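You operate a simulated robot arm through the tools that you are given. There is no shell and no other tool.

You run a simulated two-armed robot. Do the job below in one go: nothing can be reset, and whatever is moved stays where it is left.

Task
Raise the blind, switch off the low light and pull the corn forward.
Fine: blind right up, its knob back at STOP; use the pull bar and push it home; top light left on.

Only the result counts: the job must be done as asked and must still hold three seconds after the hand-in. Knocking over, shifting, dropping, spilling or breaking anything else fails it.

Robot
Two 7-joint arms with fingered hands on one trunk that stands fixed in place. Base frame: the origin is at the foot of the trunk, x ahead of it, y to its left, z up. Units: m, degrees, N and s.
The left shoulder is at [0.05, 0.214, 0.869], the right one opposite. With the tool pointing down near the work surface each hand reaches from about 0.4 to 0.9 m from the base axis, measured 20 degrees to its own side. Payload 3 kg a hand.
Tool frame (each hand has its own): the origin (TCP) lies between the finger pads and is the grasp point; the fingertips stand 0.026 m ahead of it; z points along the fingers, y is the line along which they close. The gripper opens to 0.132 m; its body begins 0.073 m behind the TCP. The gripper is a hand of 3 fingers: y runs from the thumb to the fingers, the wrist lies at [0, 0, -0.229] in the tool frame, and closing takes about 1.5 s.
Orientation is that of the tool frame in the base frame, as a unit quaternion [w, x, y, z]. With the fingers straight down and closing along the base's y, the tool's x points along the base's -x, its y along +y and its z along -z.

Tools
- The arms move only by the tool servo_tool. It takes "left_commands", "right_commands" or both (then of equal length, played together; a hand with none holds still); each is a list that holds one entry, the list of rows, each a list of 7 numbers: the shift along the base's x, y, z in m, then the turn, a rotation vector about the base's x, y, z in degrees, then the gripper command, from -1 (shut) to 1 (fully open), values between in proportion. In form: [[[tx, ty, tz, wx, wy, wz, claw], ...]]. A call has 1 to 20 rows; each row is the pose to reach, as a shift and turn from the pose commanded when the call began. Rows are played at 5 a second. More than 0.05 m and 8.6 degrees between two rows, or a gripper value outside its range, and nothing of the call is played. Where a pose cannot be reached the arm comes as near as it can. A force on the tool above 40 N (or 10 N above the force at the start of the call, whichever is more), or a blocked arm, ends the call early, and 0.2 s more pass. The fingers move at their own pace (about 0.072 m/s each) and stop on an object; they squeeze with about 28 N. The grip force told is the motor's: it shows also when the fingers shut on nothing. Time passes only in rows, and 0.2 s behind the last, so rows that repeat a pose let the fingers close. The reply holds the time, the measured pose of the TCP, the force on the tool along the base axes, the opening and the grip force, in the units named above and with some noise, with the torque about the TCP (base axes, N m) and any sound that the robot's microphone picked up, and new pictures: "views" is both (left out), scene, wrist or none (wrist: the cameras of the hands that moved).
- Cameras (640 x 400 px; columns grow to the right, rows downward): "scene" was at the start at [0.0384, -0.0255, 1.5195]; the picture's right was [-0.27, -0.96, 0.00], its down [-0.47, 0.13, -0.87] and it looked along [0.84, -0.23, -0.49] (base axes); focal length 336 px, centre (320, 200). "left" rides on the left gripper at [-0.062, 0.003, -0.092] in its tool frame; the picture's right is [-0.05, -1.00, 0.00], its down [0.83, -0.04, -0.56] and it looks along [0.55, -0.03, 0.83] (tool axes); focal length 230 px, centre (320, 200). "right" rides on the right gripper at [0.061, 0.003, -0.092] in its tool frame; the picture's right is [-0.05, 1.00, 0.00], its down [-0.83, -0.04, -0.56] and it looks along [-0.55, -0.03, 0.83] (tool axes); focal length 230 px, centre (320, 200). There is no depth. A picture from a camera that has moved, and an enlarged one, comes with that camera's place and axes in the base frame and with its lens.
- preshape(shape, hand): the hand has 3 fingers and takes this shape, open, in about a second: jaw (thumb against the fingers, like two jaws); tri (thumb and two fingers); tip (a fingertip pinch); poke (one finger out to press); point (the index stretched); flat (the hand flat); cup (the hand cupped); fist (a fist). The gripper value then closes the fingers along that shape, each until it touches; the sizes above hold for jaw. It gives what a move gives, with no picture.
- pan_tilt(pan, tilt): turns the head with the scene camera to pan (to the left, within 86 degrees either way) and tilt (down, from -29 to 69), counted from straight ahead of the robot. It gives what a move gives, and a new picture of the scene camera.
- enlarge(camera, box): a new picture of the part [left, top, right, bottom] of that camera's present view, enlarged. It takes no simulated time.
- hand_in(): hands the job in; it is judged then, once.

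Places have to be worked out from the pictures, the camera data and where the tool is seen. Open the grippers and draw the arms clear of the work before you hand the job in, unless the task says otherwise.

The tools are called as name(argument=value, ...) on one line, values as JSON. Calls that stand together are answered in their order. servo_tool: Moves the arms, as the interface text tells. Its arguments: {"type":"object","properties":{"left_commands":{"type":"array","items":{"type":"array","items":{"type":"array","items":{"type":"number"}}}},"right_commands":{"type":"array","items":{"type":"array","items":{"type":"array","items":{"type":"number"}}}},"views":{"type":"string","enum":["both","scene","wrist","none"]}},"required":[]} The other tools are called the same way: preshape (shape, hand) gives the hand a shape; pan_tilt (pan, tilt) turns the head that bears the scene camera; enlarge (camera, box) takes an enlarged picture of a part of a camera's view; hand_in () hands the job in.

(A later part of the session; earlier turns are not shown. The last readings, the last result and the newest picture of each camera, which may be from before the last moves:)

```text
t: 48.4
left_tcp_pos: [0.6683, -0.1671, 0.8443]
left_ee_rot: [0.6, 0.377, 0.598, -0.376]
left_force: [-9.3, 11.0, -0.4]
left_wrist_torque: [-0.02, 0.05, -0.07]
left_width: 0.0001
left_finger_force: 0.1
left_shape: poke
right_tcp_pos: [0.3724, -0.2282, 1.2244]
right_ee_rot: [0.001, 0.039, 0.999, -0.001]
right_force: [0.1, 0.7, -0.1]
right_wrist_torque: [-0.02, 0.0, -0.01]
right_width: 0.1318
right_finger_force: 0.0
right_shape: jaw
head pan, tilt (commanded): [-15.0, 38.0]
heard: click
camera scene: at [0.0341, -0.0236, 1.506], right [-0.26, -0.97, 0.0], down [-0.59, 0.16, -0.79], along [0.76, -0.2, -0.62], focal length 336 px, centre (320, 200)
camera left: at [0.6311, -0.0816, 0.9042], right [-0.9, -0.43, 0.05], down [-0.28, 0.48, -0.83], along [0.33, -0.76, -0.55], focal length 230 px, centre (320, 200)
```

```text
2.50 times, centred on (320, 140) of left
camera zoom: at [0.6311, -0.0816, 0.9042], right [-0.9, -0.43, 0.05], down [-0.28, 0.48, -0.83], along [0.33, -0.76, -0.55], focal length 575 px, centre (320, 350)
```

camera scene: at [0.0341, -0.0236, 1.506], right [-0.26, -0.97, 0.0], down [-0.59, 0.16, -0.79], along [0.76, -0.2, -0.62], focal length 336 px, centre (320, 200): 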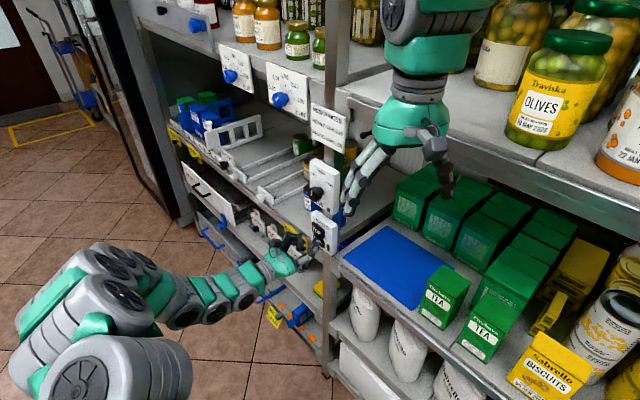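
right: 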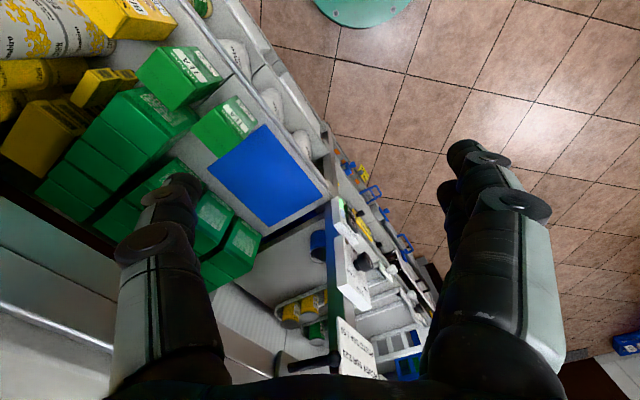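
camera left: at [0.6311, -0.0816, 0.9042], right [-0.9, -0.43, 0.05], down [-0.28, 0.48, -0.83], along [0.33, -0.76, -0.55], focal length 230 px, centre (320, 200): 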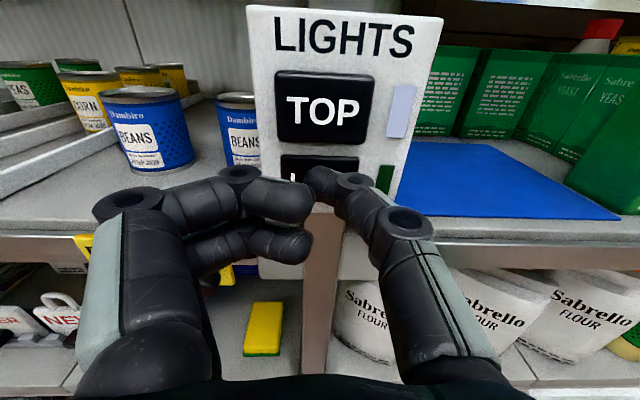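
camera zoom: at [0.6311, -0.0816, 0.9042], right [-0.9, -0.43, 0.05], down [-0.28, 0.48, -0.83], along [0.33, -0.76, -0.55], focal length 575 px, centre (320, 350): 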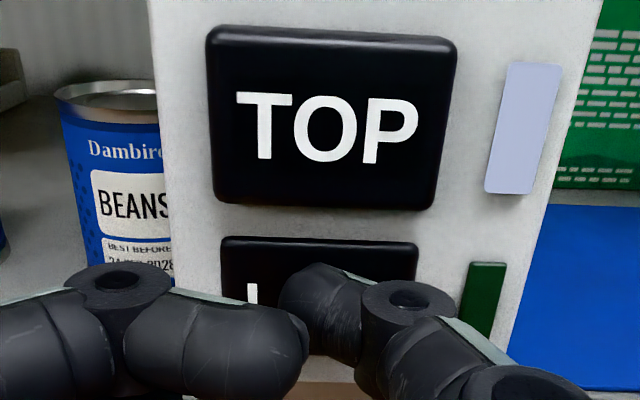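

A click was heard and the LOW indicator went dark, while TOP's indicator remains pale/lit. I back the finger off 10 cm and check the indicators again.

servo_tool(left_commands=[[[-0.0086, 0.018, 0, 0, 0, 0, 1], [-0.0172, 0.0361, 0, 0, 0, 0, 1], [-0.0258, 0.0542, 0, 0, 0, 0, 1], [-0.0344, 0.0722, 0, 0, 0, 0, 1], [-0.043, 0.0903, 0, 0, 0, 0, 1], [-0.0516, 0.1083, 0, 0, 0, 0, 1], [-0.0516, 0.1083, 0, 0, 0, 0, 1]]], views="wrist")

enlarge(camera="left", box=[200, 40, 440, 200])

pan_tilt(pan=-60, tilt=-15)

enlarge(camera="scene", box=[220, 10, 480, 172])

```text
t: 50.0
left_tcp_pos: [0.6164, -0.0601, 0.843]
left_ee_rot: [0.599, 0.378, 0.597, -0.377]
left_force: [0.6, -0.2, -0.7]
left_wrist_torque: [0.0, 0.03, -0.01]
left_width: 0.0001
left_finger_force: 0.2
left_shape: poke
right_tcp_pos: [0.372, -0.2279, 1.2229]
right_ee_rot: [0.001, 0.039, 0.999, 0.0]
right_force: [0.5, 0.0, 0.7]
right_wrist_torque: [-0.04, 0.02, -0.03]
right_width: 0.1316
right_finger_force: 0.1
right_shape: jaw
head pan, tilt (commanded): [-15.0, 38.0]
camera left: at [0.5793, 0.0248, 0.9047], right [-0.9, -0.43, 0.05], down [-0.28, 0.48, -0.83], along [0.33, -0.76, -0.55], focal length 230 px, centre (320, 200)
```

left: 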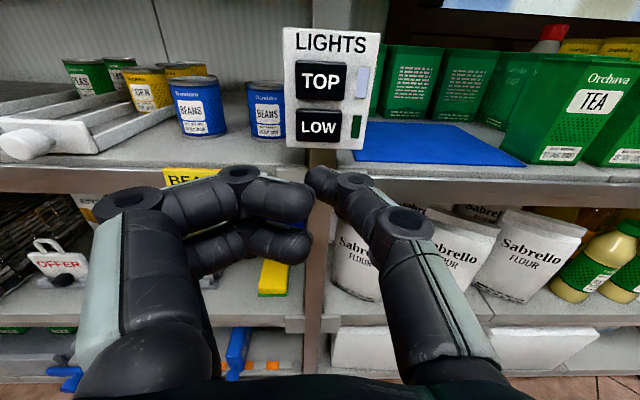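

```text
2.50 times, centred on (320, 120) of left
camera zoom: at [0.5793, 0.0248, 0.9047], right [-0.9, -0.43, 0.05], down [-0.28, 0.48, -0.83], along [0.33, -0.76, -0.55], focal length 575 px, centre (320, 400)
```

zoom: 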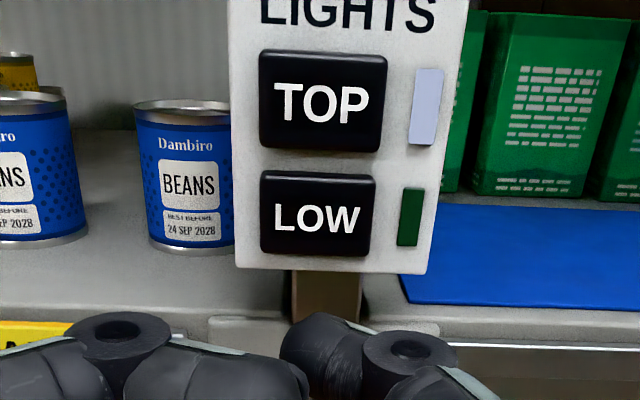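

```text
t: 51.2
left_tcp_pos: [0.6152, -0.061, 0.8437]
left_ee_rot: [0.599, 0.377, 0.598, -0.377]
left_force: [0.6, 0.5, 0.2]
left_wrist_torque: [-0.03, -0.01, 0.01]
left_width: 0.0
left_finger_force: 0.0
left_shape: poke
right_tcp_pos: [0.3716, -0.227, 1.2244]
right_ee_rot: [0.0, 0.038, 0.999, 0.0]
right_force: [0.0, 0.0, 0.3]
right_wrist_torque: [0.0, -0.04, 0.01]
right_width: 0.132
right_finger_force: 0.0
right_shape: jaw
head pan, tilt (commanded): [-60.0, -15.0]
camera scene: at [-0.0088, -0.0711, 1.5891], right [-0.87, -0.5, 0.0], down [0.13, -0.22, -0.97], along [0.48, -0.84, 0.26], focal length 336 px, centre (320, 200)
```

scene: 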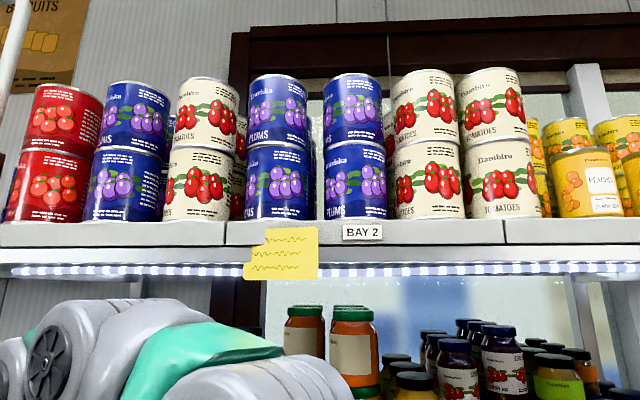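

```text
2.46 times, centred on (350, 91) of scene
camera zoom: at [-0.0088, -0.0711, 1.5891], right [-0.87, -0.5, 0.0], down [0.13, -0.22, -0.97], along [0.48, -0.84, 0.26], focal length 828 px, centre (246, 468)
```

zoom: 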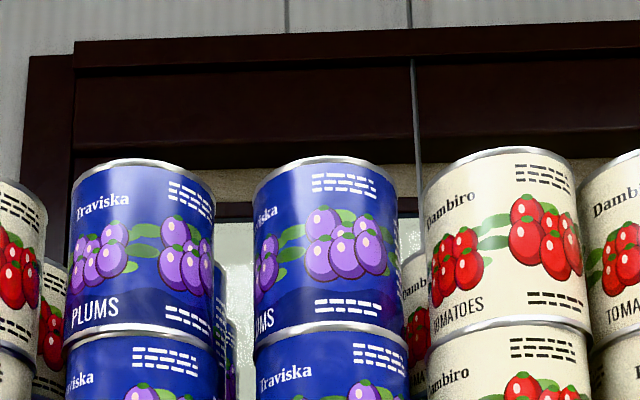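

LOW is off, the TOP indicator and its strip are lit, and the blind is still up. Next the corn: I return the hand to jaw shape and swing it to look at the corn lane's pull knob (about [0.96,-0.06,0.80]).

preshape(shape="jaw", hand="left")

servo_tool(left_commands=[[[0.0231, 0.0176, 0.0046, 0, 0, 3.06, 1], [0.0461, 0.0351, 0.0091, 0, 0, 6.13, 1], [0.0692, 0.0527, 0.0137, 0, 0, 9.19, 1], [0.0923, 0.0703, 0.0183, 0, 0, 12.25, 1], [0.1153, 0.0878, 0.0228, 0, 0, 15.31, 1], [0.1384, 0.1054, 0.0274, 0, 0, 18.38, 1], [0.1614, 0.1229, 0.0319, 0, 0, 21.44, 1], [0.1845, 0.1405, 0.0365, 0, 0, 24.5, 1], [0.1845, 0.1405, 0.0365, 0, 0, 24.5, 1]]], views="wrist")

pan_tilt(pan=-5, tilt=40)

```text
t: 52.1
left_tcp_pos: [0.6161, -0.0591, 0.8446]
left_ee_rot: [0.599, 0.377, 0.597, -0.377]
left_force: [-0.4, -0.5, -0.8]
left_wrist_torque: [0.01, -0.04, -0.01]
left_width: 0.1321
left_finger_force: 0.0
left_shape: jaw
right_tcp_pos: [0.3727, -0.227, 1.2239]
right_ee_rot: [0.0, 0.039, 0.999, 0.001]
right_force: [-0.6, 0.1, 0.3]
right_wrist_torque: [-0.01, -0.05, 0.0]
right_width: 0.132
right_finger_force: 0.1
right_shape: jaw
head pan, tilt (commanded): [-60.0, -15.0]
```

```text
t: 54.1
left_tcp_pos: [0.8001, 0.0815, 0.8782]
left_ee_rot: [0.666, 0.24, 0.665, -0.24]
left_force: [0.4, 0.3, 0.7]
left_wrist_torque: [0.0, 0.0, -0.03]
left_width: 0.1322
left_finger_force: 0.0
left_shape: jaw
right_tcp_pos: [0.3724, -0.2272, 1.2243]
right_ee_rot: [0.0, 0.039, 0.999, 0.0]
right_force: [0.0, 0.0, 0.2]
right_wrist_torque: [0.01, 0.01, 0.0]
right_width: 0.1318
right_finger_force: 0.1
right_shape: jaw
head pan, tilt (commanded): [-60.0, -15.0]
camera left: at [0.7315, 0.1426, 0.9403], right [-0.64, -0.77, 0.05], down [-0.45, 0.32, -0.83], along [0.62, -0.56, -0.55], focal length 230 px, centre (320, 200)
```

left: 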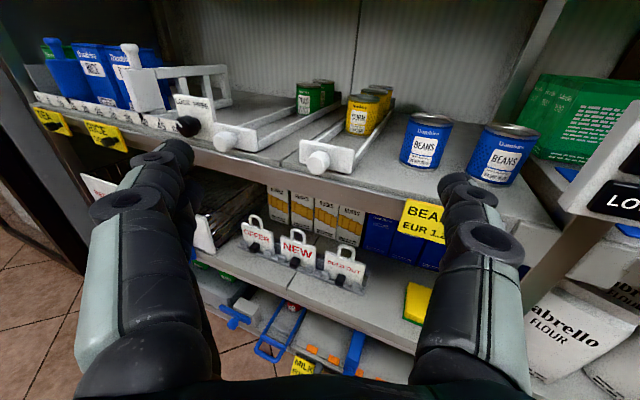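

```text
t: 55.3
left_tcp_pos: [0.7996, 0.0817, 0.8786]
left_ee_rot: [0.665, 0.242, 0.664, -0.242]
left_force: [0.2, -0.2, 1.0]
left_wrist_torque: [-0.02, 0.01, 0.0]
left_width: 0.132
left_finger_force: 0.2
left_shape: jaw
right_tcp_pos: [0.3717, -0.2276, 1.2234]
right_ee_rot: [0.0, 0.039, 0.999, 0.0]
right_force: [0.0, 0.2, -0.5]
right_wrist_torque: [0.02, 0.02, 0.01]
right_width: 0.1318
right_finger_force: 0.1
right_shape: jaw
head pan, tilt (commanded): [-5.0, 40.0]
camera scene: at [0.0356, -0.0089, 1.5031], right [-0.09, -1.0, 0.0], down [-0.64, 0.06, -0.77], along [0.76, -0.07, -0.64], focal length 336 px, centre (320, 200)
```

scene: 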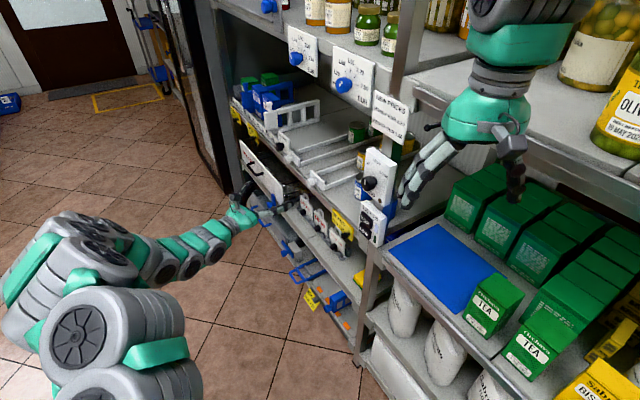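

Now the corn lane is well in view: a white knob on a plate at the front, three corn cans at the back between its rails. I zoom in on it.

enlarge(camera="left", box=[280, 70, 410, 190])

enlarge(camera="left", box=[160, 60, 290, 160])

enlarge(camera="scene", box=[270, 110, 398, 190])

enlarge(camera="right", box=[240, 240, 440, 365])

```text
3.33 times, centred on (345, 130) of left
camera zoom: at [0.7314, 0.1427, 0.9403], right [-0.64, -0.77, 0.05], down [-0.45, 0.32, -0.83], along [0.62, -0.56, -0.55], focal length 767 px, centre (237, 433)
```

zoom: 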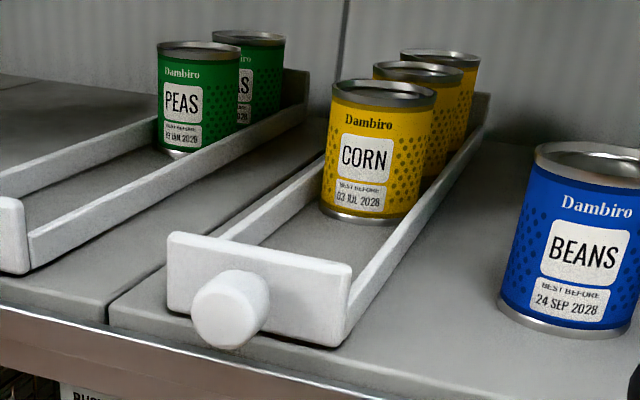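

```text
4.00 times, centred on (225, 110) of left
camera zoom: at [0.7314, 0.1427, 0.9403], right [-0.64, -0.77, 0.05], down [-0.45, 0.32, -0.83], along [0.62, -0.56, -0.55], focal length 920 px, centre (700, 560)
```

zoom: 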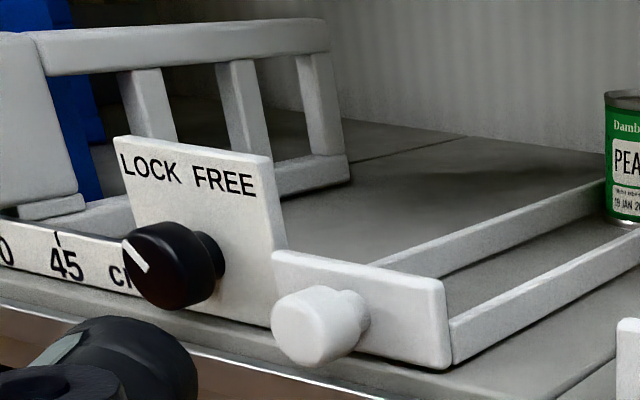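

```text
5.00 times, centred on (334, 150) of scene
camera zoom: at [0.0356, -0.0089, 1.5031], right [-0.09, -1.0, 0.0], down [-0.64, 0.06, -0.77], along [0.76, -0.07, -0.64], focal length 1682 px, centre (250, 450)
```

zoom: 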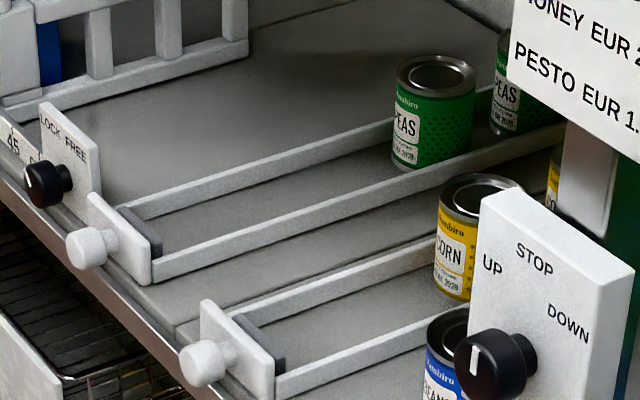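

```text
3.20 times, centred on (340, 302) of right
camera zoom: at [0.3101, -0.2193, 1.3176], right [0.13, 0.99, 0.0], down [0.82, -0.11, 0.56], along [0.55, -0.07, -0.83], focal length 736 px, centre (256, -128)
```

zoom: 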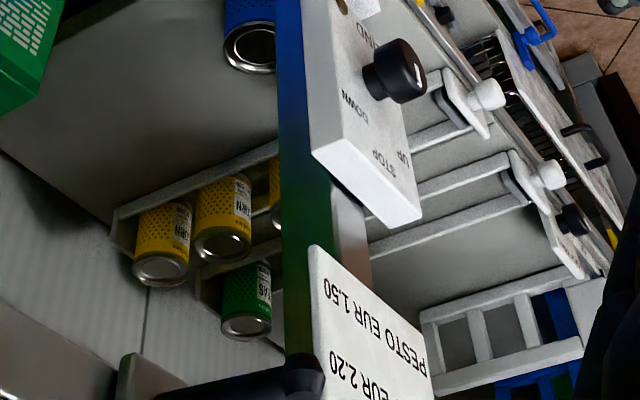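

The bar is a U-shaped frame around three corn cans; its white knob's front is at about [0.968,-0.062,0.80], and the gap before the front can is about 15 cm. Before descending, I check the "REDUCED" board under the shelf for clearance.

enlarge(camera="left", box=[60, 150, 260, 290])

enlarge(camera="scene", box=[220, 120, 380, 220])

```text
2.86 times, centred on (160, 220) of left
camera zoom: at [0.7314, 0.1427, 0.9403], right [-0.64, -0.77, 0.05], down [-0.45, 0.32, -0.83], along [0.62, -0.56, -0.55], focal length 657 px, centre (777, 143)
```

zoom: 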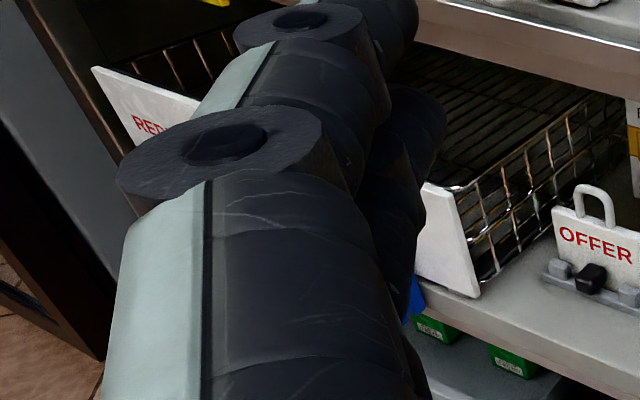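

```text
4.00 times, centred on (300, 170) of scene
camera zoom: at [0.0356, -0.0089, 1.5031], right [-0.09, -1.0, 0.0], down [-0.64, 0.06, -0.77], along [0.76, -0.07, -0.64], focal length 1346 px, centre (400, 320)
```

zoom: 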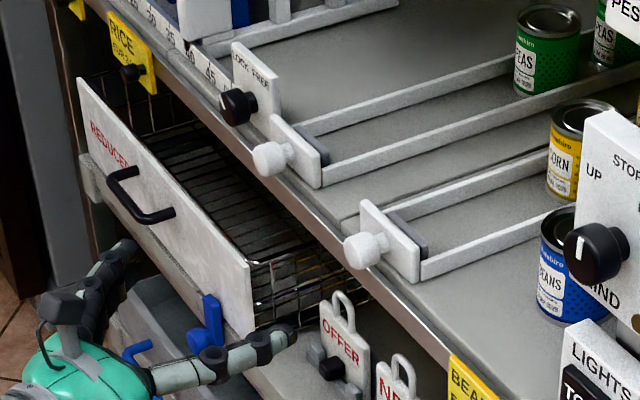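

The board is far lower (z≈0.57) and out of the way. I bring the left hand to a pre-grasp pose 6 cm short of the corn knob, fingers half open.

servo_tool(left_commands=[[[0.0215, -0.0153, -0.0124, 0, 0, -2.03, 0.8], [0.043, -0.0307, -0.0248, 0, 0, -4.07, 0.6], [0.0645, -0.046, -0.0373, 0, 0, -6.1, 0.4], [0.086, -0.0613, -0.0497, 0, 0, -8.13, 0.2], [0.1075, -0.0767, -0.0621, 0, 0, -10.17, 0.1], [0.129, -0.092, -0.0745, 0, 0, -12.2, 0.1], [0.129, -0.092, -0.0745, 0, 0, -12.2, 0.1], [0.129, -0.092, -0.0745, 0, 0, -12.2, 0.1]]], views="both")

enlarge(camera="left", box=[220, 80, 420, 220])

enlarge(camera="scene", box=[250, 130, 378, 210])

```text
t: 57.1
left_tcp_pos: [0.9273, -0.0096, 0.8066]
left_ee_rot: [0.636, 0.311, 0.635, -0.311]
left_force: [0.3, -0.4, 0.6]
left_wrist_torque: [-0.03, -0.01, -0.03]
left_width: 0.0732
left_finger_force: 0.1
left_shape: jaw
right_tcp_pos: [0.3722, -0.2273, 1.2241]
right_ee_rot: [0.0, 0.039, 0.999, 0.0]
right_force: [0.0, 0.0, -0.4]
right_wrist_torque: [-0.01, 0.02, -0.03]
right_width: 0.132
right_finger_force: 0.1
right_shape: jaw
head pan, tilt (commanded): [-5.0, 40.0]
camera scene: at [0.0356, -0.0088, 1.503], right [-0.09, -1.0, 0.0], down [-0.64, 0.06, -0.77], along [0.76, -0.07, -0.64], focal length 336 px, centre (320, 200)
camera left: at [0.8742, 0.0655, 0.8669], right [-0.79, -0.61, 0.05], down [-0.37, 0.41, -0.83], along [0.49, -0.67, -0.55], focal length 230 px, centre (320, 200)
```

scene: 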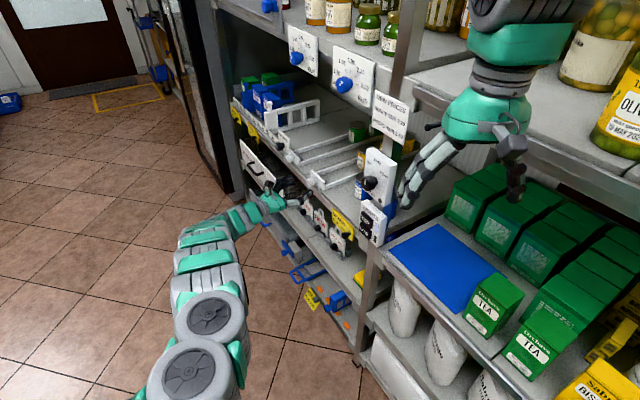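
left: 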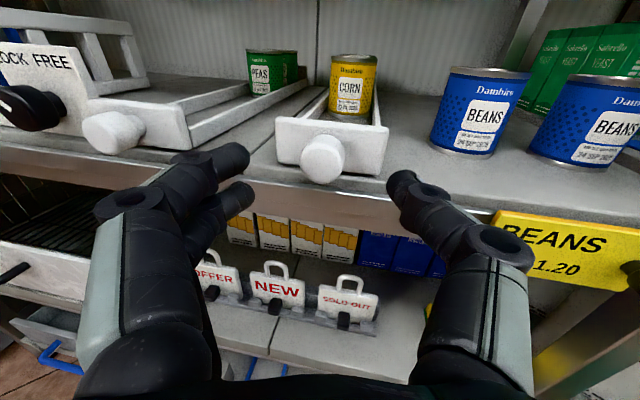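

```text
2.86 times, centred on (320, 150) of left
camera zoom: at [0.8742, 0.0655, 0.8669], right [-0.79, -0.61, 0.05], down [-0.37, 0.41, -0.83], along [0.49, -0.67, -0.55], focal length 657 px, centre (320, 343)
```

zoom: 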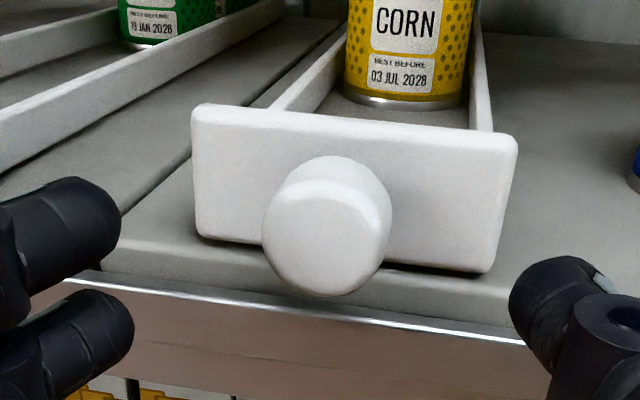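

```text
5.00 times, centred on (314, 170) of scene
camera zoom: at [0.0356, -0.0088, 1.503], right [-0.09, -1.0, 0.0], down [-0.64, 0.06, -0.77], along [0.76, -0.07, -0.64], focal length 1682 px, centre (350, 350)
```

zoom: 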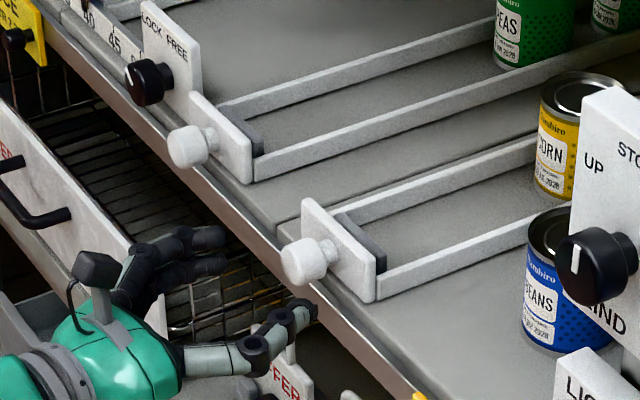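

The knob is centred between the fingers; triangulation puts its front at about [0.965,-0.060,0.798]. I narrow the fingers and advance to just short of the grasp, then check.

servo_tool(left_commands=[[[0.008, -0.0102, -0.002, 0, 0, 0, 0.0], [0.016, -0.0205, -0.004, 0, 0, 0, -0.1], [0.024, -0.0307, -0.0045, 0, 0, 0, -0.2], [0.0306, -0.0391, -0.0045, 0, 0, 0, -0.24], [0.0306, -0.0391, -0.0045, 0, 0, 0, -0.24]]], views="wrist")

enlarge(camera="left", box=[220, 100, 420, 240])

enlarge(camera="scene", box=[260, 140, 340, 190])

```text
t: 58.3
left_tcp_pos: [0.959, -0.0465, 0.8008]
left_ee_rot: [0.636, 0.311, 0.634, -0.311]
left_force: [-13.0, 14.2, -1.2]
left_wrist_torque: [0.08, -0.05, -0.81]
left_width: 0.0525
left_finger_force: 0.0
left_shape: jaw
right_tcp_pos: [0.3724, -0.2273, 1.2239]
right_ee_rot: [0.0, 0.038, 0.999, 0.0]
right_force: [1.2, 0.0, -0.1]
right_wrist_torque: [-0.01, -0.01, -0.03]
right_width: 0.1319
right_finger_force: 0.1
right_shape: jaw
head pan, tilt (commanded): [-5.0, 40.0]
camera left: at [0.905, 0.0283, 0.8618], right [-0.79, -0.61, 0.05], down [-0.37, 0.41, -0.83], along [0.49, -0.67, -0.55], focal length 230 px, centre (320, 200)
```

left: 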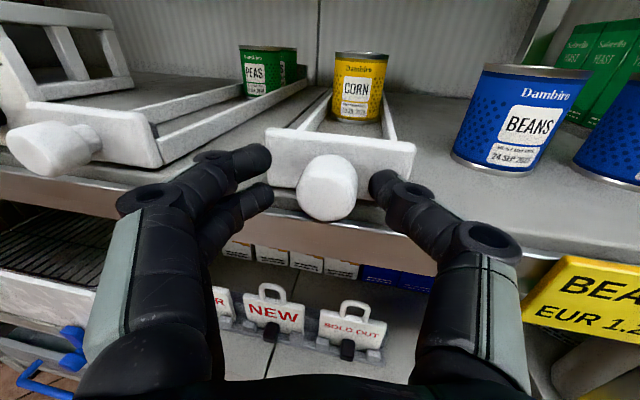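

```text
2.86 times, centred on (320, 170) of left
camera zoom: at [0.905, 0.0283, 0.8618], right [-0.79, -0.61, 0.05], down [-0.37, 0.41, -0.83], along [0.49, -0.67, -0.55], focal length 657 px, centre (320, 286)
```

zoom: 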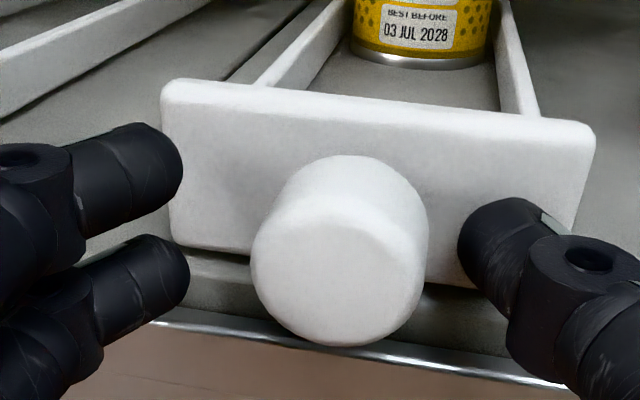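

```text
8.00 times, centred on (300, 165) of scene
camera zoom: at [0.0354, -0.0086, 1.503], right [-0.09, -1.0, 0.0], down [-0.64, 0.06, -0.77], along [0.76, -0.07, -0.64], focal length 2692 px, centre (480, 480)
```

zoom: 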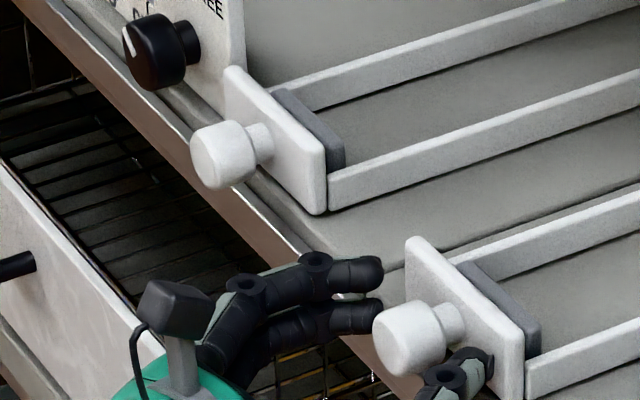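

The thumb tip has touched the plate (about 19 N), so depth is already sufficient. I back off 4 mm and close the fingers on the knob head.

servo_tool(left_commands=[[[-0.0031, 0.0039, -0.001, 0, 0, 0, -0.24], [-0.0031, 0.0039, -0.001, 0, 0, 0, -0.35], [-0.0031, 0.0039, -0.001, 0, 0, 0, -0.5], [-0.0031, 0.0039, -0.001, 0, 0, 0, -0.6], [-0.0031, 0.0039, -0.001, 0, 0, 0, -0.7], [-0.0031, 0.0039, -0.001, 0, 0, 0, -0.8]]], views="wrist")

enlarge(camera="left", box=[220, 100, 420, 240])

enlarge(camera="scene", box=[260, 140, 340, 190])

```text
t: 59.7
left_tcp_pos: [0.9562, -0.0459, 0.8003]
left_ee_rot: [0.636, 0.311, 0.635, -0.31]
left_force: [-1.8, -0.9, -1.2]
left_wrist_torque: [0.04, 0.0, -0.17]
left_width: 0.0209
left_finger_force: 27.7
left_shape: jaw
right_tcp_pos: [0.3728, -0.2277, 1.224]
right_ee_rot: [0.0, 0.038, 0.999, 0.0]
right_force: [0.5, 0.2, -1.3]
right_wrist_torque: [0.0, -0.03, -0.04]
right_width: 0.1322
right_finger_force: 0.1
right_shape: jaw
head pan, tilt (commanded): [-5.0, 40.0]
camera left: at [0.902, 0.0299, 0.861], right [-0.79, -0.61, 0.05], down [-0.37, 0.41, -0.83], along [0.49, -0.67, -0.55], focal length 230 px, centre (320, 200)
```

left: 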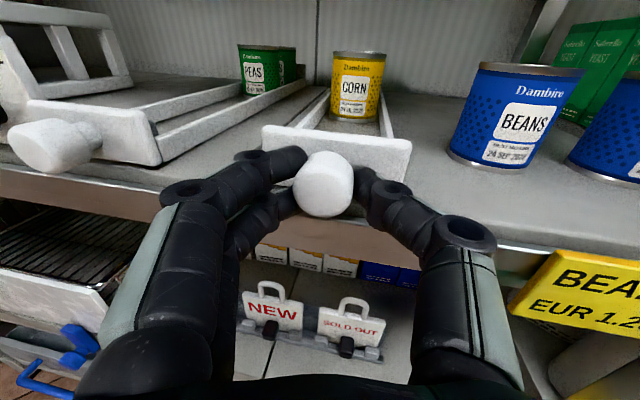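

```text
2.86 times, centred on (320, 170) of left
camera zoom: at [0.902, 0.0299, 0.861], right [-0.79, -0.61, 0.05], down [-0.37, 0.41, -0.83], along [0.49, -0.67, -0.55], focal length 657 px, centre (320, 286)
```

zoom: 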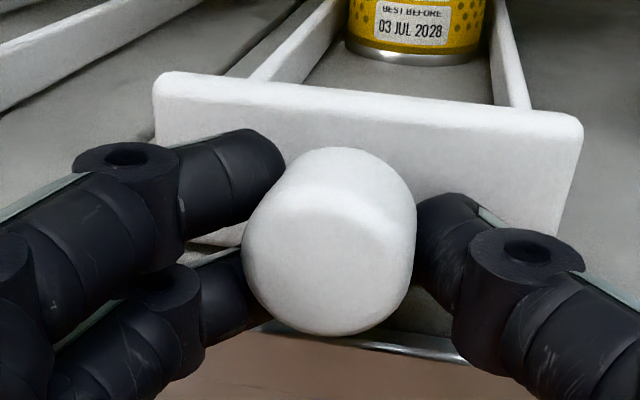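

```text
8.00 times, centred on (300, 165) of scene
camera zoom: at [0.0356, -0.0088, 1.503], right [-0.09, -1.0, 0.0], down [-0.64, 0.06, -0.77], along [0.76, -0.07, -0.64], focal length 2692 px, centre (480, 480)
```

zoom: 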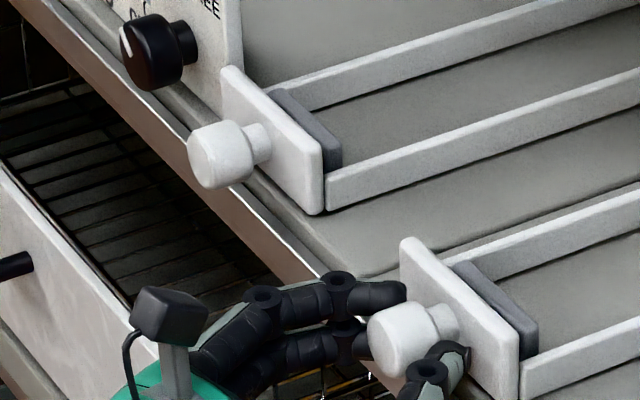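

The knob head is held firmly (fingertips behind it, 28 N). I pull slowly straight out along the rack normal, 6 cm first, and look.

servo_tool(left_commands=[[[-0.0043, 0.009, 0, 0, 0, 0, -1], [-0.0086, 0.0181, 0, 0, 0, 0, -1], [-0.0129, 0.0271, 0, 0, 0, 0, -1], [-0.0172, 0.0361, 0, 0, 0, 0, -1], [-0.0215, 0.0451, 0, 0, 0, 0, -1], [-0.0258, 0.0542, 0, 0, 0, 0, -1]]], views="both")

enlarge(camera="scene", box=[240, 110, 400, 210])

```text
t: 61.1
left_tcp_pos: [0.9321, 0.0081, 0.8001]
left_ee_rot: [0.635, 0.311, 0.635, -0.311]
left_force: [-14.9, -9.3, -11.5]
left_wrist_torque: [0.26, 0.01, -0.58]
left_width: 0.0216
left_finger_force: 28.3
left_shape: jaw
right_tcp_pos: [0.371, -0.229, 1.225]
right_ee_rot: [-0.001, 0.038, 0.999, 0.0]
right_force: [-0.4, 0.5, -0.6]
right_wrist_torque: [0.02, 0.01, 0.01]
right_width: 0.132
right_finger_force: 0.0
right_shape: jaw
head pan, tilt (commanded): [-5.0, 40.0]
camera scene: at [0.0356, -0.009, 1.503], right [-0.09, -1.0, 0.0], down [-0.64, 0.06, -0.77], along [0.76, -0.07, -0.64], focal length 336 px, centre (320, 200)
camera left: at [0.8783, 0.0835, 0.8614], right [-0.79, -0.61, 0.05], down [-0.37, 0.41, -0.83], along [0.49, -0.67, -0.55], focal length 230 px, centre (320, 200)
```

scene: 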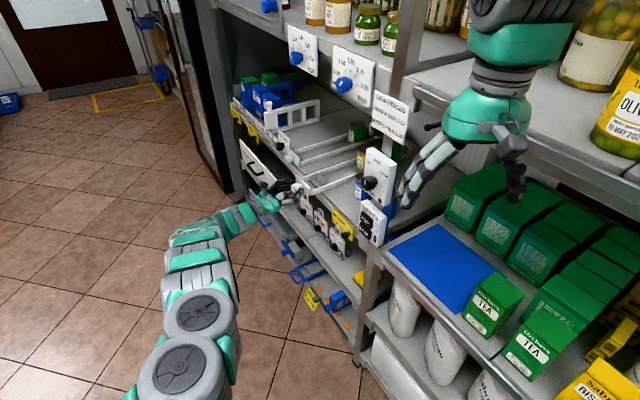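
left: 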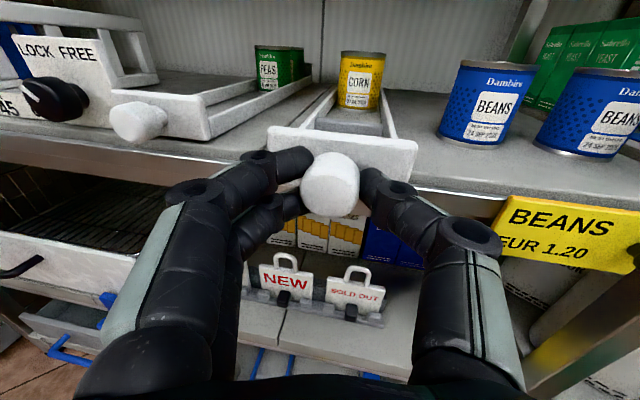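

```text
4.00 times, centred on (320, 160) of scene
camera zoom: at [0.0356, -0.009, 1.503], right [-0.09, -1.0, 0.0], down [-0.64, 0.06, -0.77], along [0.76, -0.07, -0.64], focal length 1346 px, centre (320, 360)
```

zoom: 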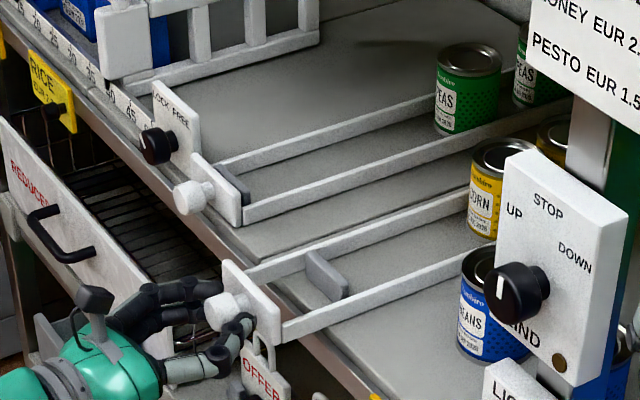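

The frame slid out about 5.5 cm while the fixed grey stop stayed on the shelf; there is some sideways force (-17 N along the shelf), so I correct slightly sideways as I continue pulling another 5 cm.

servo_tool(left_commands=[[[-0.0024, 0.0012, -0.001, 0, 0, 0, -1], [-0.0062, 0.0098, -0.001, 0, 0, 0, -1], [-0.0107, 0.0183, -0.001, 0, 0, 0, -1], [-0.0152, 0.0268, -0.001, 0, 0, 0, -1], [-0.0197, 0.0353, -0.001, 0, 0, 0, -1], [-0.0242, 0.0438, -0.001, 0, 0, 0, -1]]], views="both")

enlarge(camera="scene", box=[240, 110, 400, 210])

enlarge(camera="left", box=[250, 30, 450, 170])

```text
t: 62.5
left_tcp_pos: [0.9079, 0.053, 0.7996]
left_ee_rot: [0.636, 0.311, 0.635, -0.31]
left_force: [-3.0, -4.0, 0.3]
left_wrist_torque: [0.0, -0.06, -0.24]
left_width: 0.0212
left_finger_force: 27.6
left_shape: jaw
right_tcp_pos: [0.3701, -0.2278, 1.2237]
right_ee_rot: [-0.001, 0.039, 0.999, 0.0]
right_force: [-0.1, -0.6, -0.2]
right_wrist_torque: [0.0, 0.0, 0.0]
right_width: 0.1321
right_finger_force: 0.1
right_shape: jaw
head pan, tilt (commanded): [-5.0, 40.0]
camera scene: at [0.0356, -0.0088, 1.503], right [-0.09, -1.0, 0.0], down [-0.64, 0.06, -0.77], along [0.76, -0.07, -0.64], focal length 336 px, centre (320, 200)
camera left: at [0.8536, 0.1283, 0.8607], right [-0.79, -0.61, 0.05], down [-0.37, 0.41, -0.83], along [0.49, -0.67, -0.55], focal length 230 px, centre (320, 200)
```

scene: 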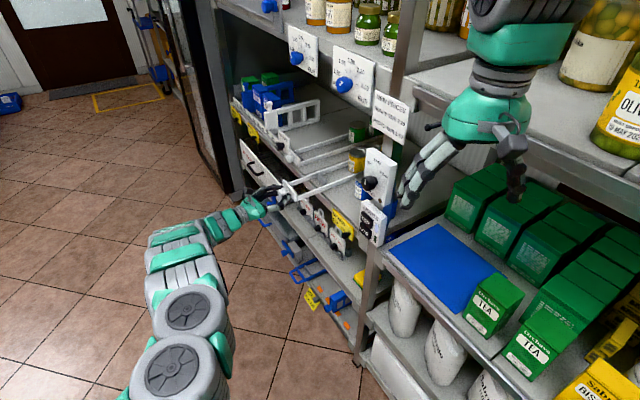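
left: 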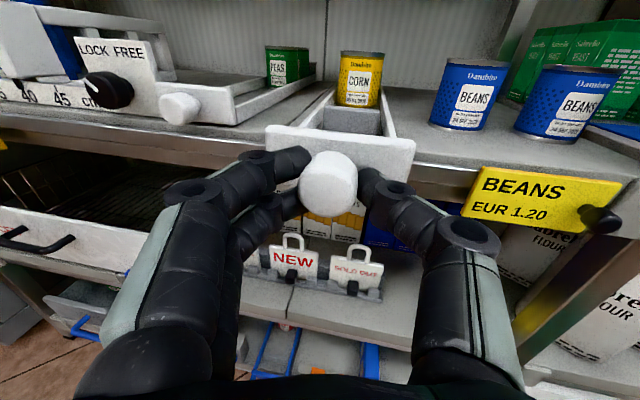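

```text
4.00 times, centred on (320, 160) of scene
camera zoom: at [0.0356, -0.0088, 1.503], right [-0.09, -1.0, 0.0], down [-0.64, 0.06, -0.77], along [0.76, -0.07, -0.64], focal length 1346 px, centre (320, 360)
```

zoom: 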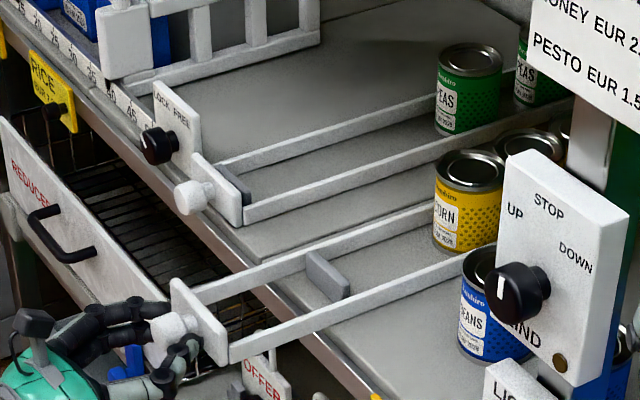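

```text
2.86 times, centred on (350, 100) of left
camera zoom: at [0.8536, 0.1283, 0.8607], right [-0.79, -0.61, 0.05], down [-0.37, 0.41, -0.83], along [0.49, -0.67, -0.55], focal length 657 px, centre (234, 486)
```

zoom: 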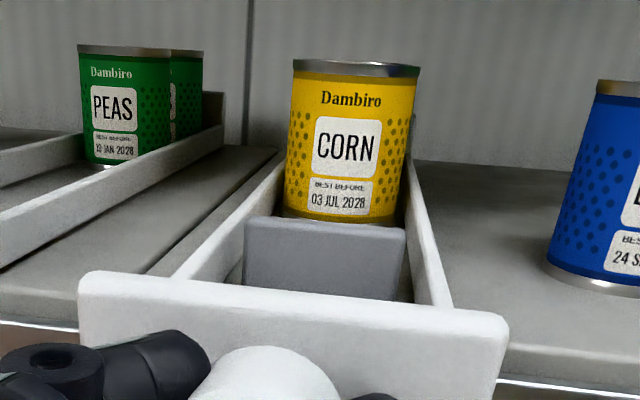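

The corn cans are now moving forward; the front can still has about 12 cm to go to the grey stop. Forces are low, so I pull another 8 cm slowly.

servo_tool(left_commands=[[[-0.0044, 0.009, 0, 0, 0, 0, -1], [-0.0088, 0.018, 0, 0, 0, 0, -1], [-0.0131, 0.027, 0, 0, 0, 0, -1], [-0.0175, 0.036, 0, 0, 0, 0, -1], [-0.0219, 0.045, 0, 0, 0, 0, -1], [-0.0263, 0.0539, 0, 0, 0, 0, -1], [-0.0307, 0.0629, 0, 0, 0, 0, -1], [-0.035, 0.0719, 0, 0, 0, 0, -1]]], views="both")

enlarge(camera="scene", box=[240, 110, 400, 210])

enlarge(camera="left", box=[250, 30, 450, 170])

```text
t: 64.3
left_tcp_pos: [0.871, 0.1236, 0.7973]
left_ee_rot: [0.636, 0.312, 0.634, -0.311]
left_force: [-10.1, -9.5, 16.7]
left_wrist_torque: [-0.24, -0.15, -0.4]
left_width: 0.021
left_finger_force: 27.7
left_shape: jaw
right_tcp_pos: [0.3719, -0.2281, 1.2232]
right_ee_rot: [0.0, 0.038, 0.999, 0.0]
right_force: [0.0, 0.8, -0.9]
right_wrist_torque: [0.01, 0.04, 0.0]
right_width: 0.1318
right_finger_force: 0.0
right_shape: jaw
head pan, tilt (commanded): [-5.0, 40.0]
camera scene: at [0.0351, -0.009, 1.503], right [-0.09, -1.0, 0.0], down [-0.64, 0.06, -0.77], along [0.76, -0.07, -0.64], focal length 336 px, centre (320, 200)
camera left: at [0.818, 0.1982, 0.8597], right [-0.79, -0.61, 0.05], down [-0.37, 0.41, -0.83], along [0.49, -0.68, -0.55], focal length 230 px, centre (320, 200)
```

scene: 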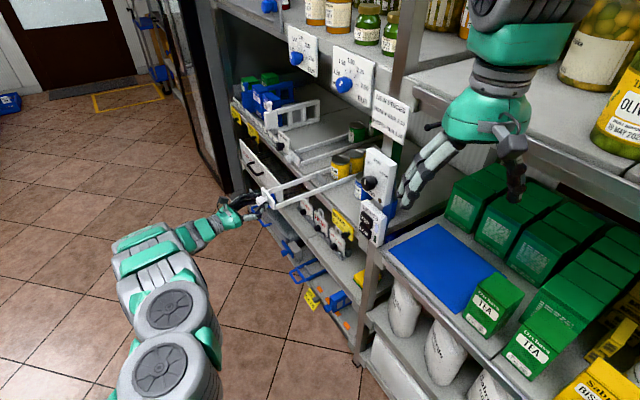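
left: 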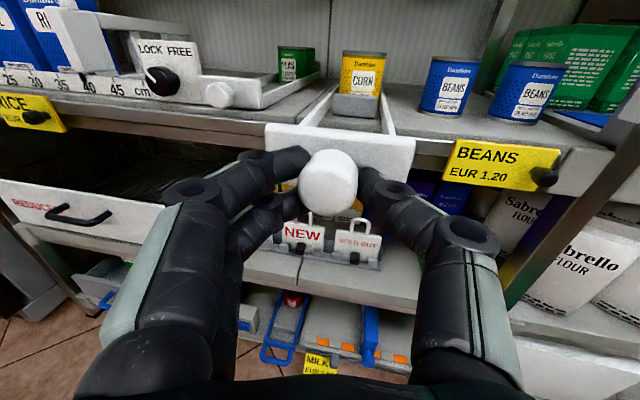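

```text
4.00 times, centred on (320, 160) of scene
camera zoom: at [0.0351, -0.009, 1.503], right [-0.09, -1.0, 0.0], down [-0.64, 0.06, -0.77], along [0.76, -0.07, -0.64], focal length 1346 px, centre (320, 360)
```

zoom: 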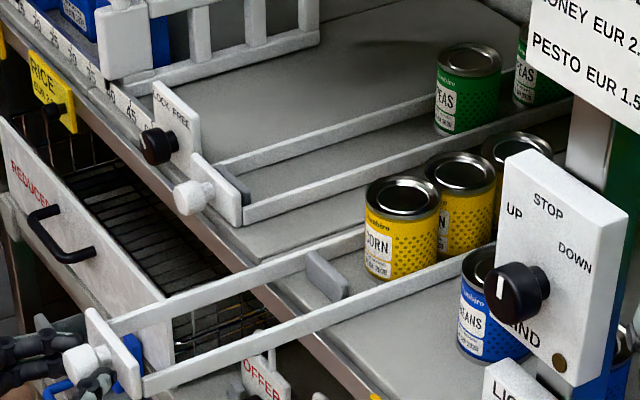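

```text
2.86 times, centred on (350, 100) of left
camera zoom: at [0.818, 0.1982, 0.8597], right [-0.79, -0.61, 0.05], down [-0.37, 0.41, -0.83], along [0.49, -0.68, -0.55], focal length 657 px, centre (234, 486)
```

zoom: 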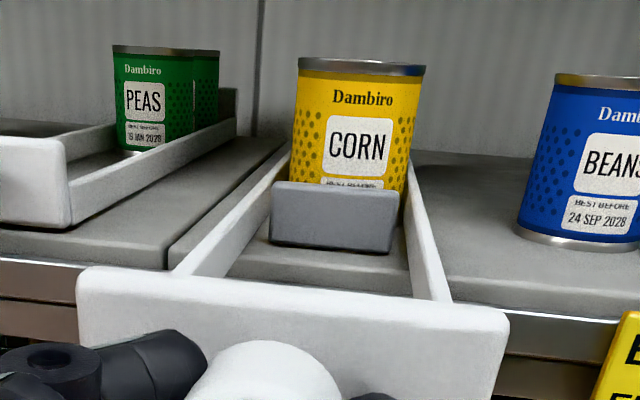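

The cans follow; about 4 cm remain before the front can meets the grey stop. I pull 3 cm more gently, easing the vertical and sideways forces.

servo_tool(left_commands=[[[-0.0018, -0.0009, 0.0015, 0, 0, 0, -1], [-0.005, 0.0058, 0.0015, 0, 0, 0, -1], [-0.0083, 0.0126, 0.0015, 0, 0, 0, -1], [-0.0116, 0.0193, 0.0015, 0, 0, 0, -1], [-0.0149, 0.0261, 0.0015, 0, 0, 0, -1]]], views="both")

enlarge(camera="scene", box=[240, 110, 400, 210])

enlarge(camera="left", box=[250, 30, 450, 170])

```text
t: 65.5
left_tcp_pos: [0.8572, 0.1504, 0.7986]
left_ee_rot: [0.635, 0.312, 0.635, -0.309]
left_force: [-4.2, -5.7, -2.2]
left_wrist_torque: [0.03, -0.05, -0.26]
left_width: 0.0206
left_finger_force: 28.1
left_shape: jaw
right_tcp_pos: [0.3721, -0.2291, 1.2241]
right_ee_rot: [0.0, 0.038, 0.999, 0.0]
right_force: [0.6, -0.9, 0.2]
right_wrist_torque: [0.01, -0.02, -0.05]
right_width: 0.1318
right_finger_force: 0.1
right_shape: jaw
head pan, tilt (commanded): [-5.0, 40.0]
camera scene: at [0.0356, -0.0089, 1.503], right [-0.09, -1.0, 0.0], down [-0.64, 0.06, -0.77], along [0.76, -0.07, -0.64], focal length 336 px, centre (320, 200)
camera left: at [0.8036, 0.225, 0.8605], right [-0.79, -0.61, 0.05], down [-0.37, 0.41, -0.83], along [0.49, -0.67, -0.55], focal length 230 px, centre (320, 200)
```

scene: 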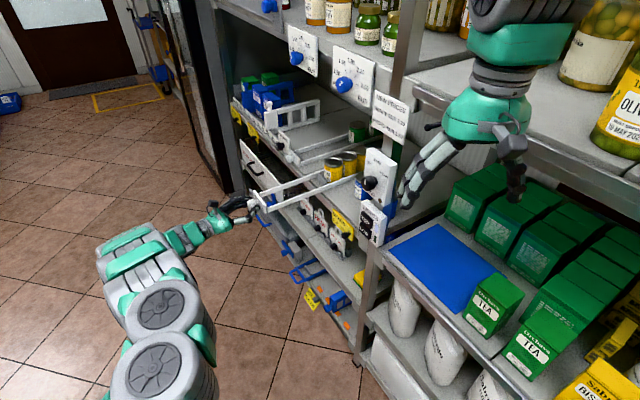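
left: 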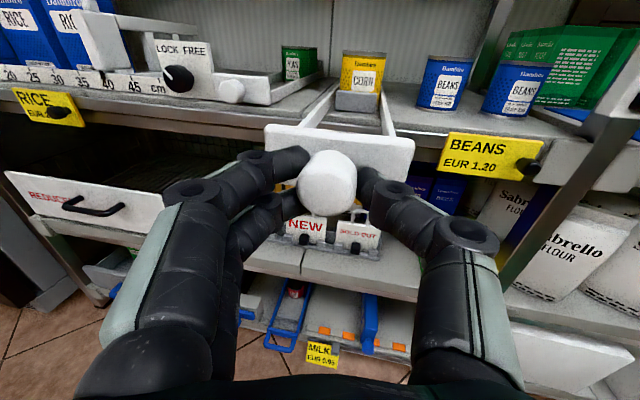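

```text
4.00 times, centred on (320, 160) of scene
camera zoom: at [0.0356, -0.0089, 1.503], right [-0.09, -1.0, 0.0], down [-0.64, 0.06, -0.77], along [0.76, -0.07, -0.64], focal length 1346 px, centre (320, 360)
```

zoom: 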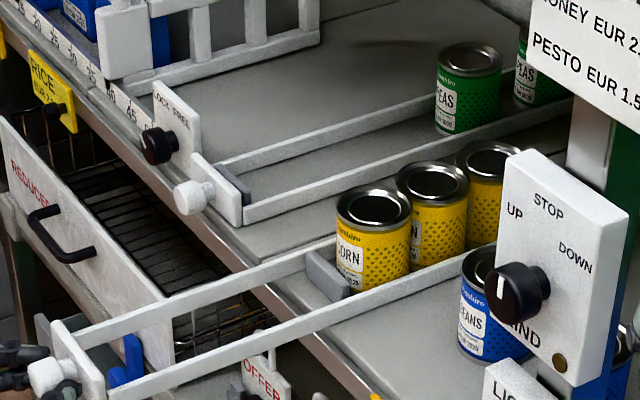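

```text
2.86 times, centred on (350, 100) of left
camera zoom: at [0.8036, 0.225, 0.8605], right [-0.79, -0.61, 0.05], down [-0.37, 0.41, -0.83], along [0.49, -0.67, -0.55], focal length 657 px, centre (234, 486)
```

zoom: 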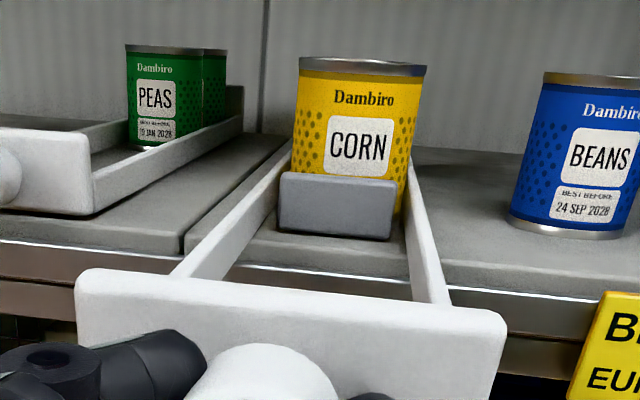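

About 1 cm remains between the front can and the stop. I creep on in 3 mm steps, 9 mm in all.

servo_tool(left_commands=[[[-0.0013, 0.0027, 0.0, 0, 0, 0, -1], [-0.0026, 0.0054, 0.0, 0, 0, 0, -1], [-0.0039, 0.0081, 0.0, 0, 0, 0, -1], [-0.0039, 0.0081, 0.0, 0, 0, 0, -1]]], views="both")

enlarge(camera="scene", box=[290, 130, 370, 180])

enlarge(camera="left", box=[250, 30, 450, 170])

```text
t: 66.5
left_tcp_pos: [0.8537, 0.1572, 0.8002]
left_ee_rot: [0.635, 0.312, 0.635, -0.311]
left_force: [1.0, -8.9, -9.9]
left_wrist_torque: [0.19, 0.05, -0.23]
left_width: 0.0204
left_finger_force: 28.3
left_shape: jaw
right_tcp_pos: [0.3722, -0.2297, 1.2236]
right_ee_rot: [0.0, 0.039, 0.999, 0.0]
right_force: [0.3, 0.9, 0.5]
right_wrist_torque: [0.01, 0.01, 0.03]
right_width: 0.1319
right_finger_force: 0.0
right_shape: jaw
head pan, tilt (commanded): [-5.0, 40.0]
camera scene: at [0.0358, -0.0089, 1.503], right [-0.09, -1.0, 0.0], down [-0.64, 0.06, -0.77], along [0.76, -0.07, -0.64], focal length 336 px, centre (320, 200)
camera left: at [0.7997, 0.2325, 0.8607], right [-0.79, -0.61, 0.05], down [-0.37, 0.41, -0.83], along [0.49, -0.67, -0.55], focal length 230 px, centre (320, 200)
```

scene: 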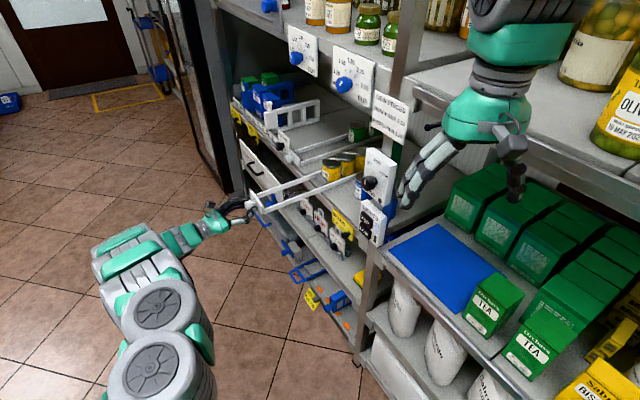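
left: 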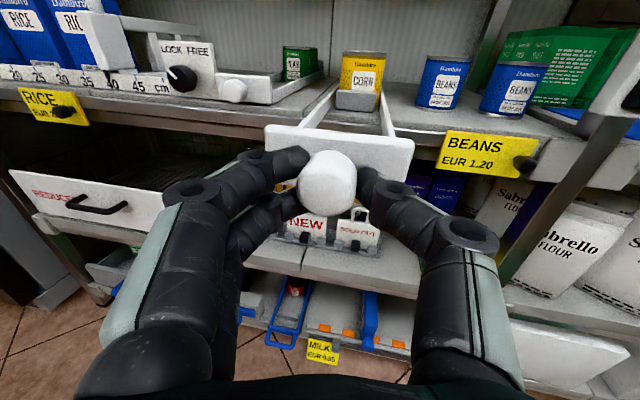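

```text
8.00 times, centred on (330, 155) of scene
camera zoom: at [0.0358, -0.0089, 1.503], right [-0.09, -1.0, 0.0], down [-0.64, 0.06, -0.77], along [0.76, -0.07, -0.64], focal length 2692 px, centre (240, 560)
```

zoom: 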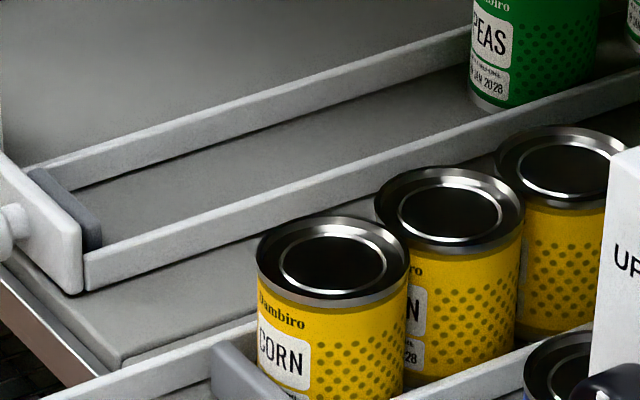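

```text
2.86 times, centred on (350, 100) of left
camera zoom: at [0.7997, 0.2325, 0.8607], right [-0.79, -0.61, 0.05], down [-0.37, 0.41, -0.83], along [0.49, -0.67, -0.55], focal length 657 px, centre (234, 486)
```

zoom: 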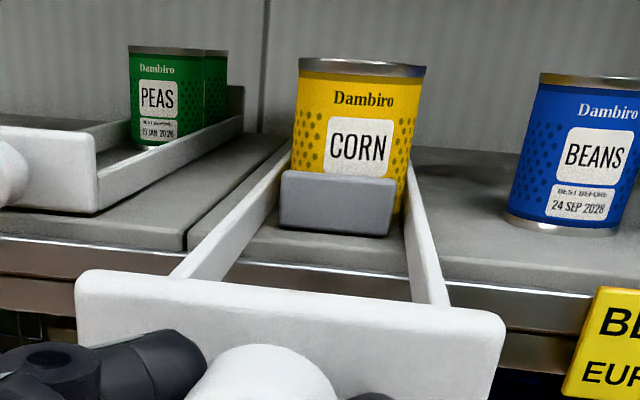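

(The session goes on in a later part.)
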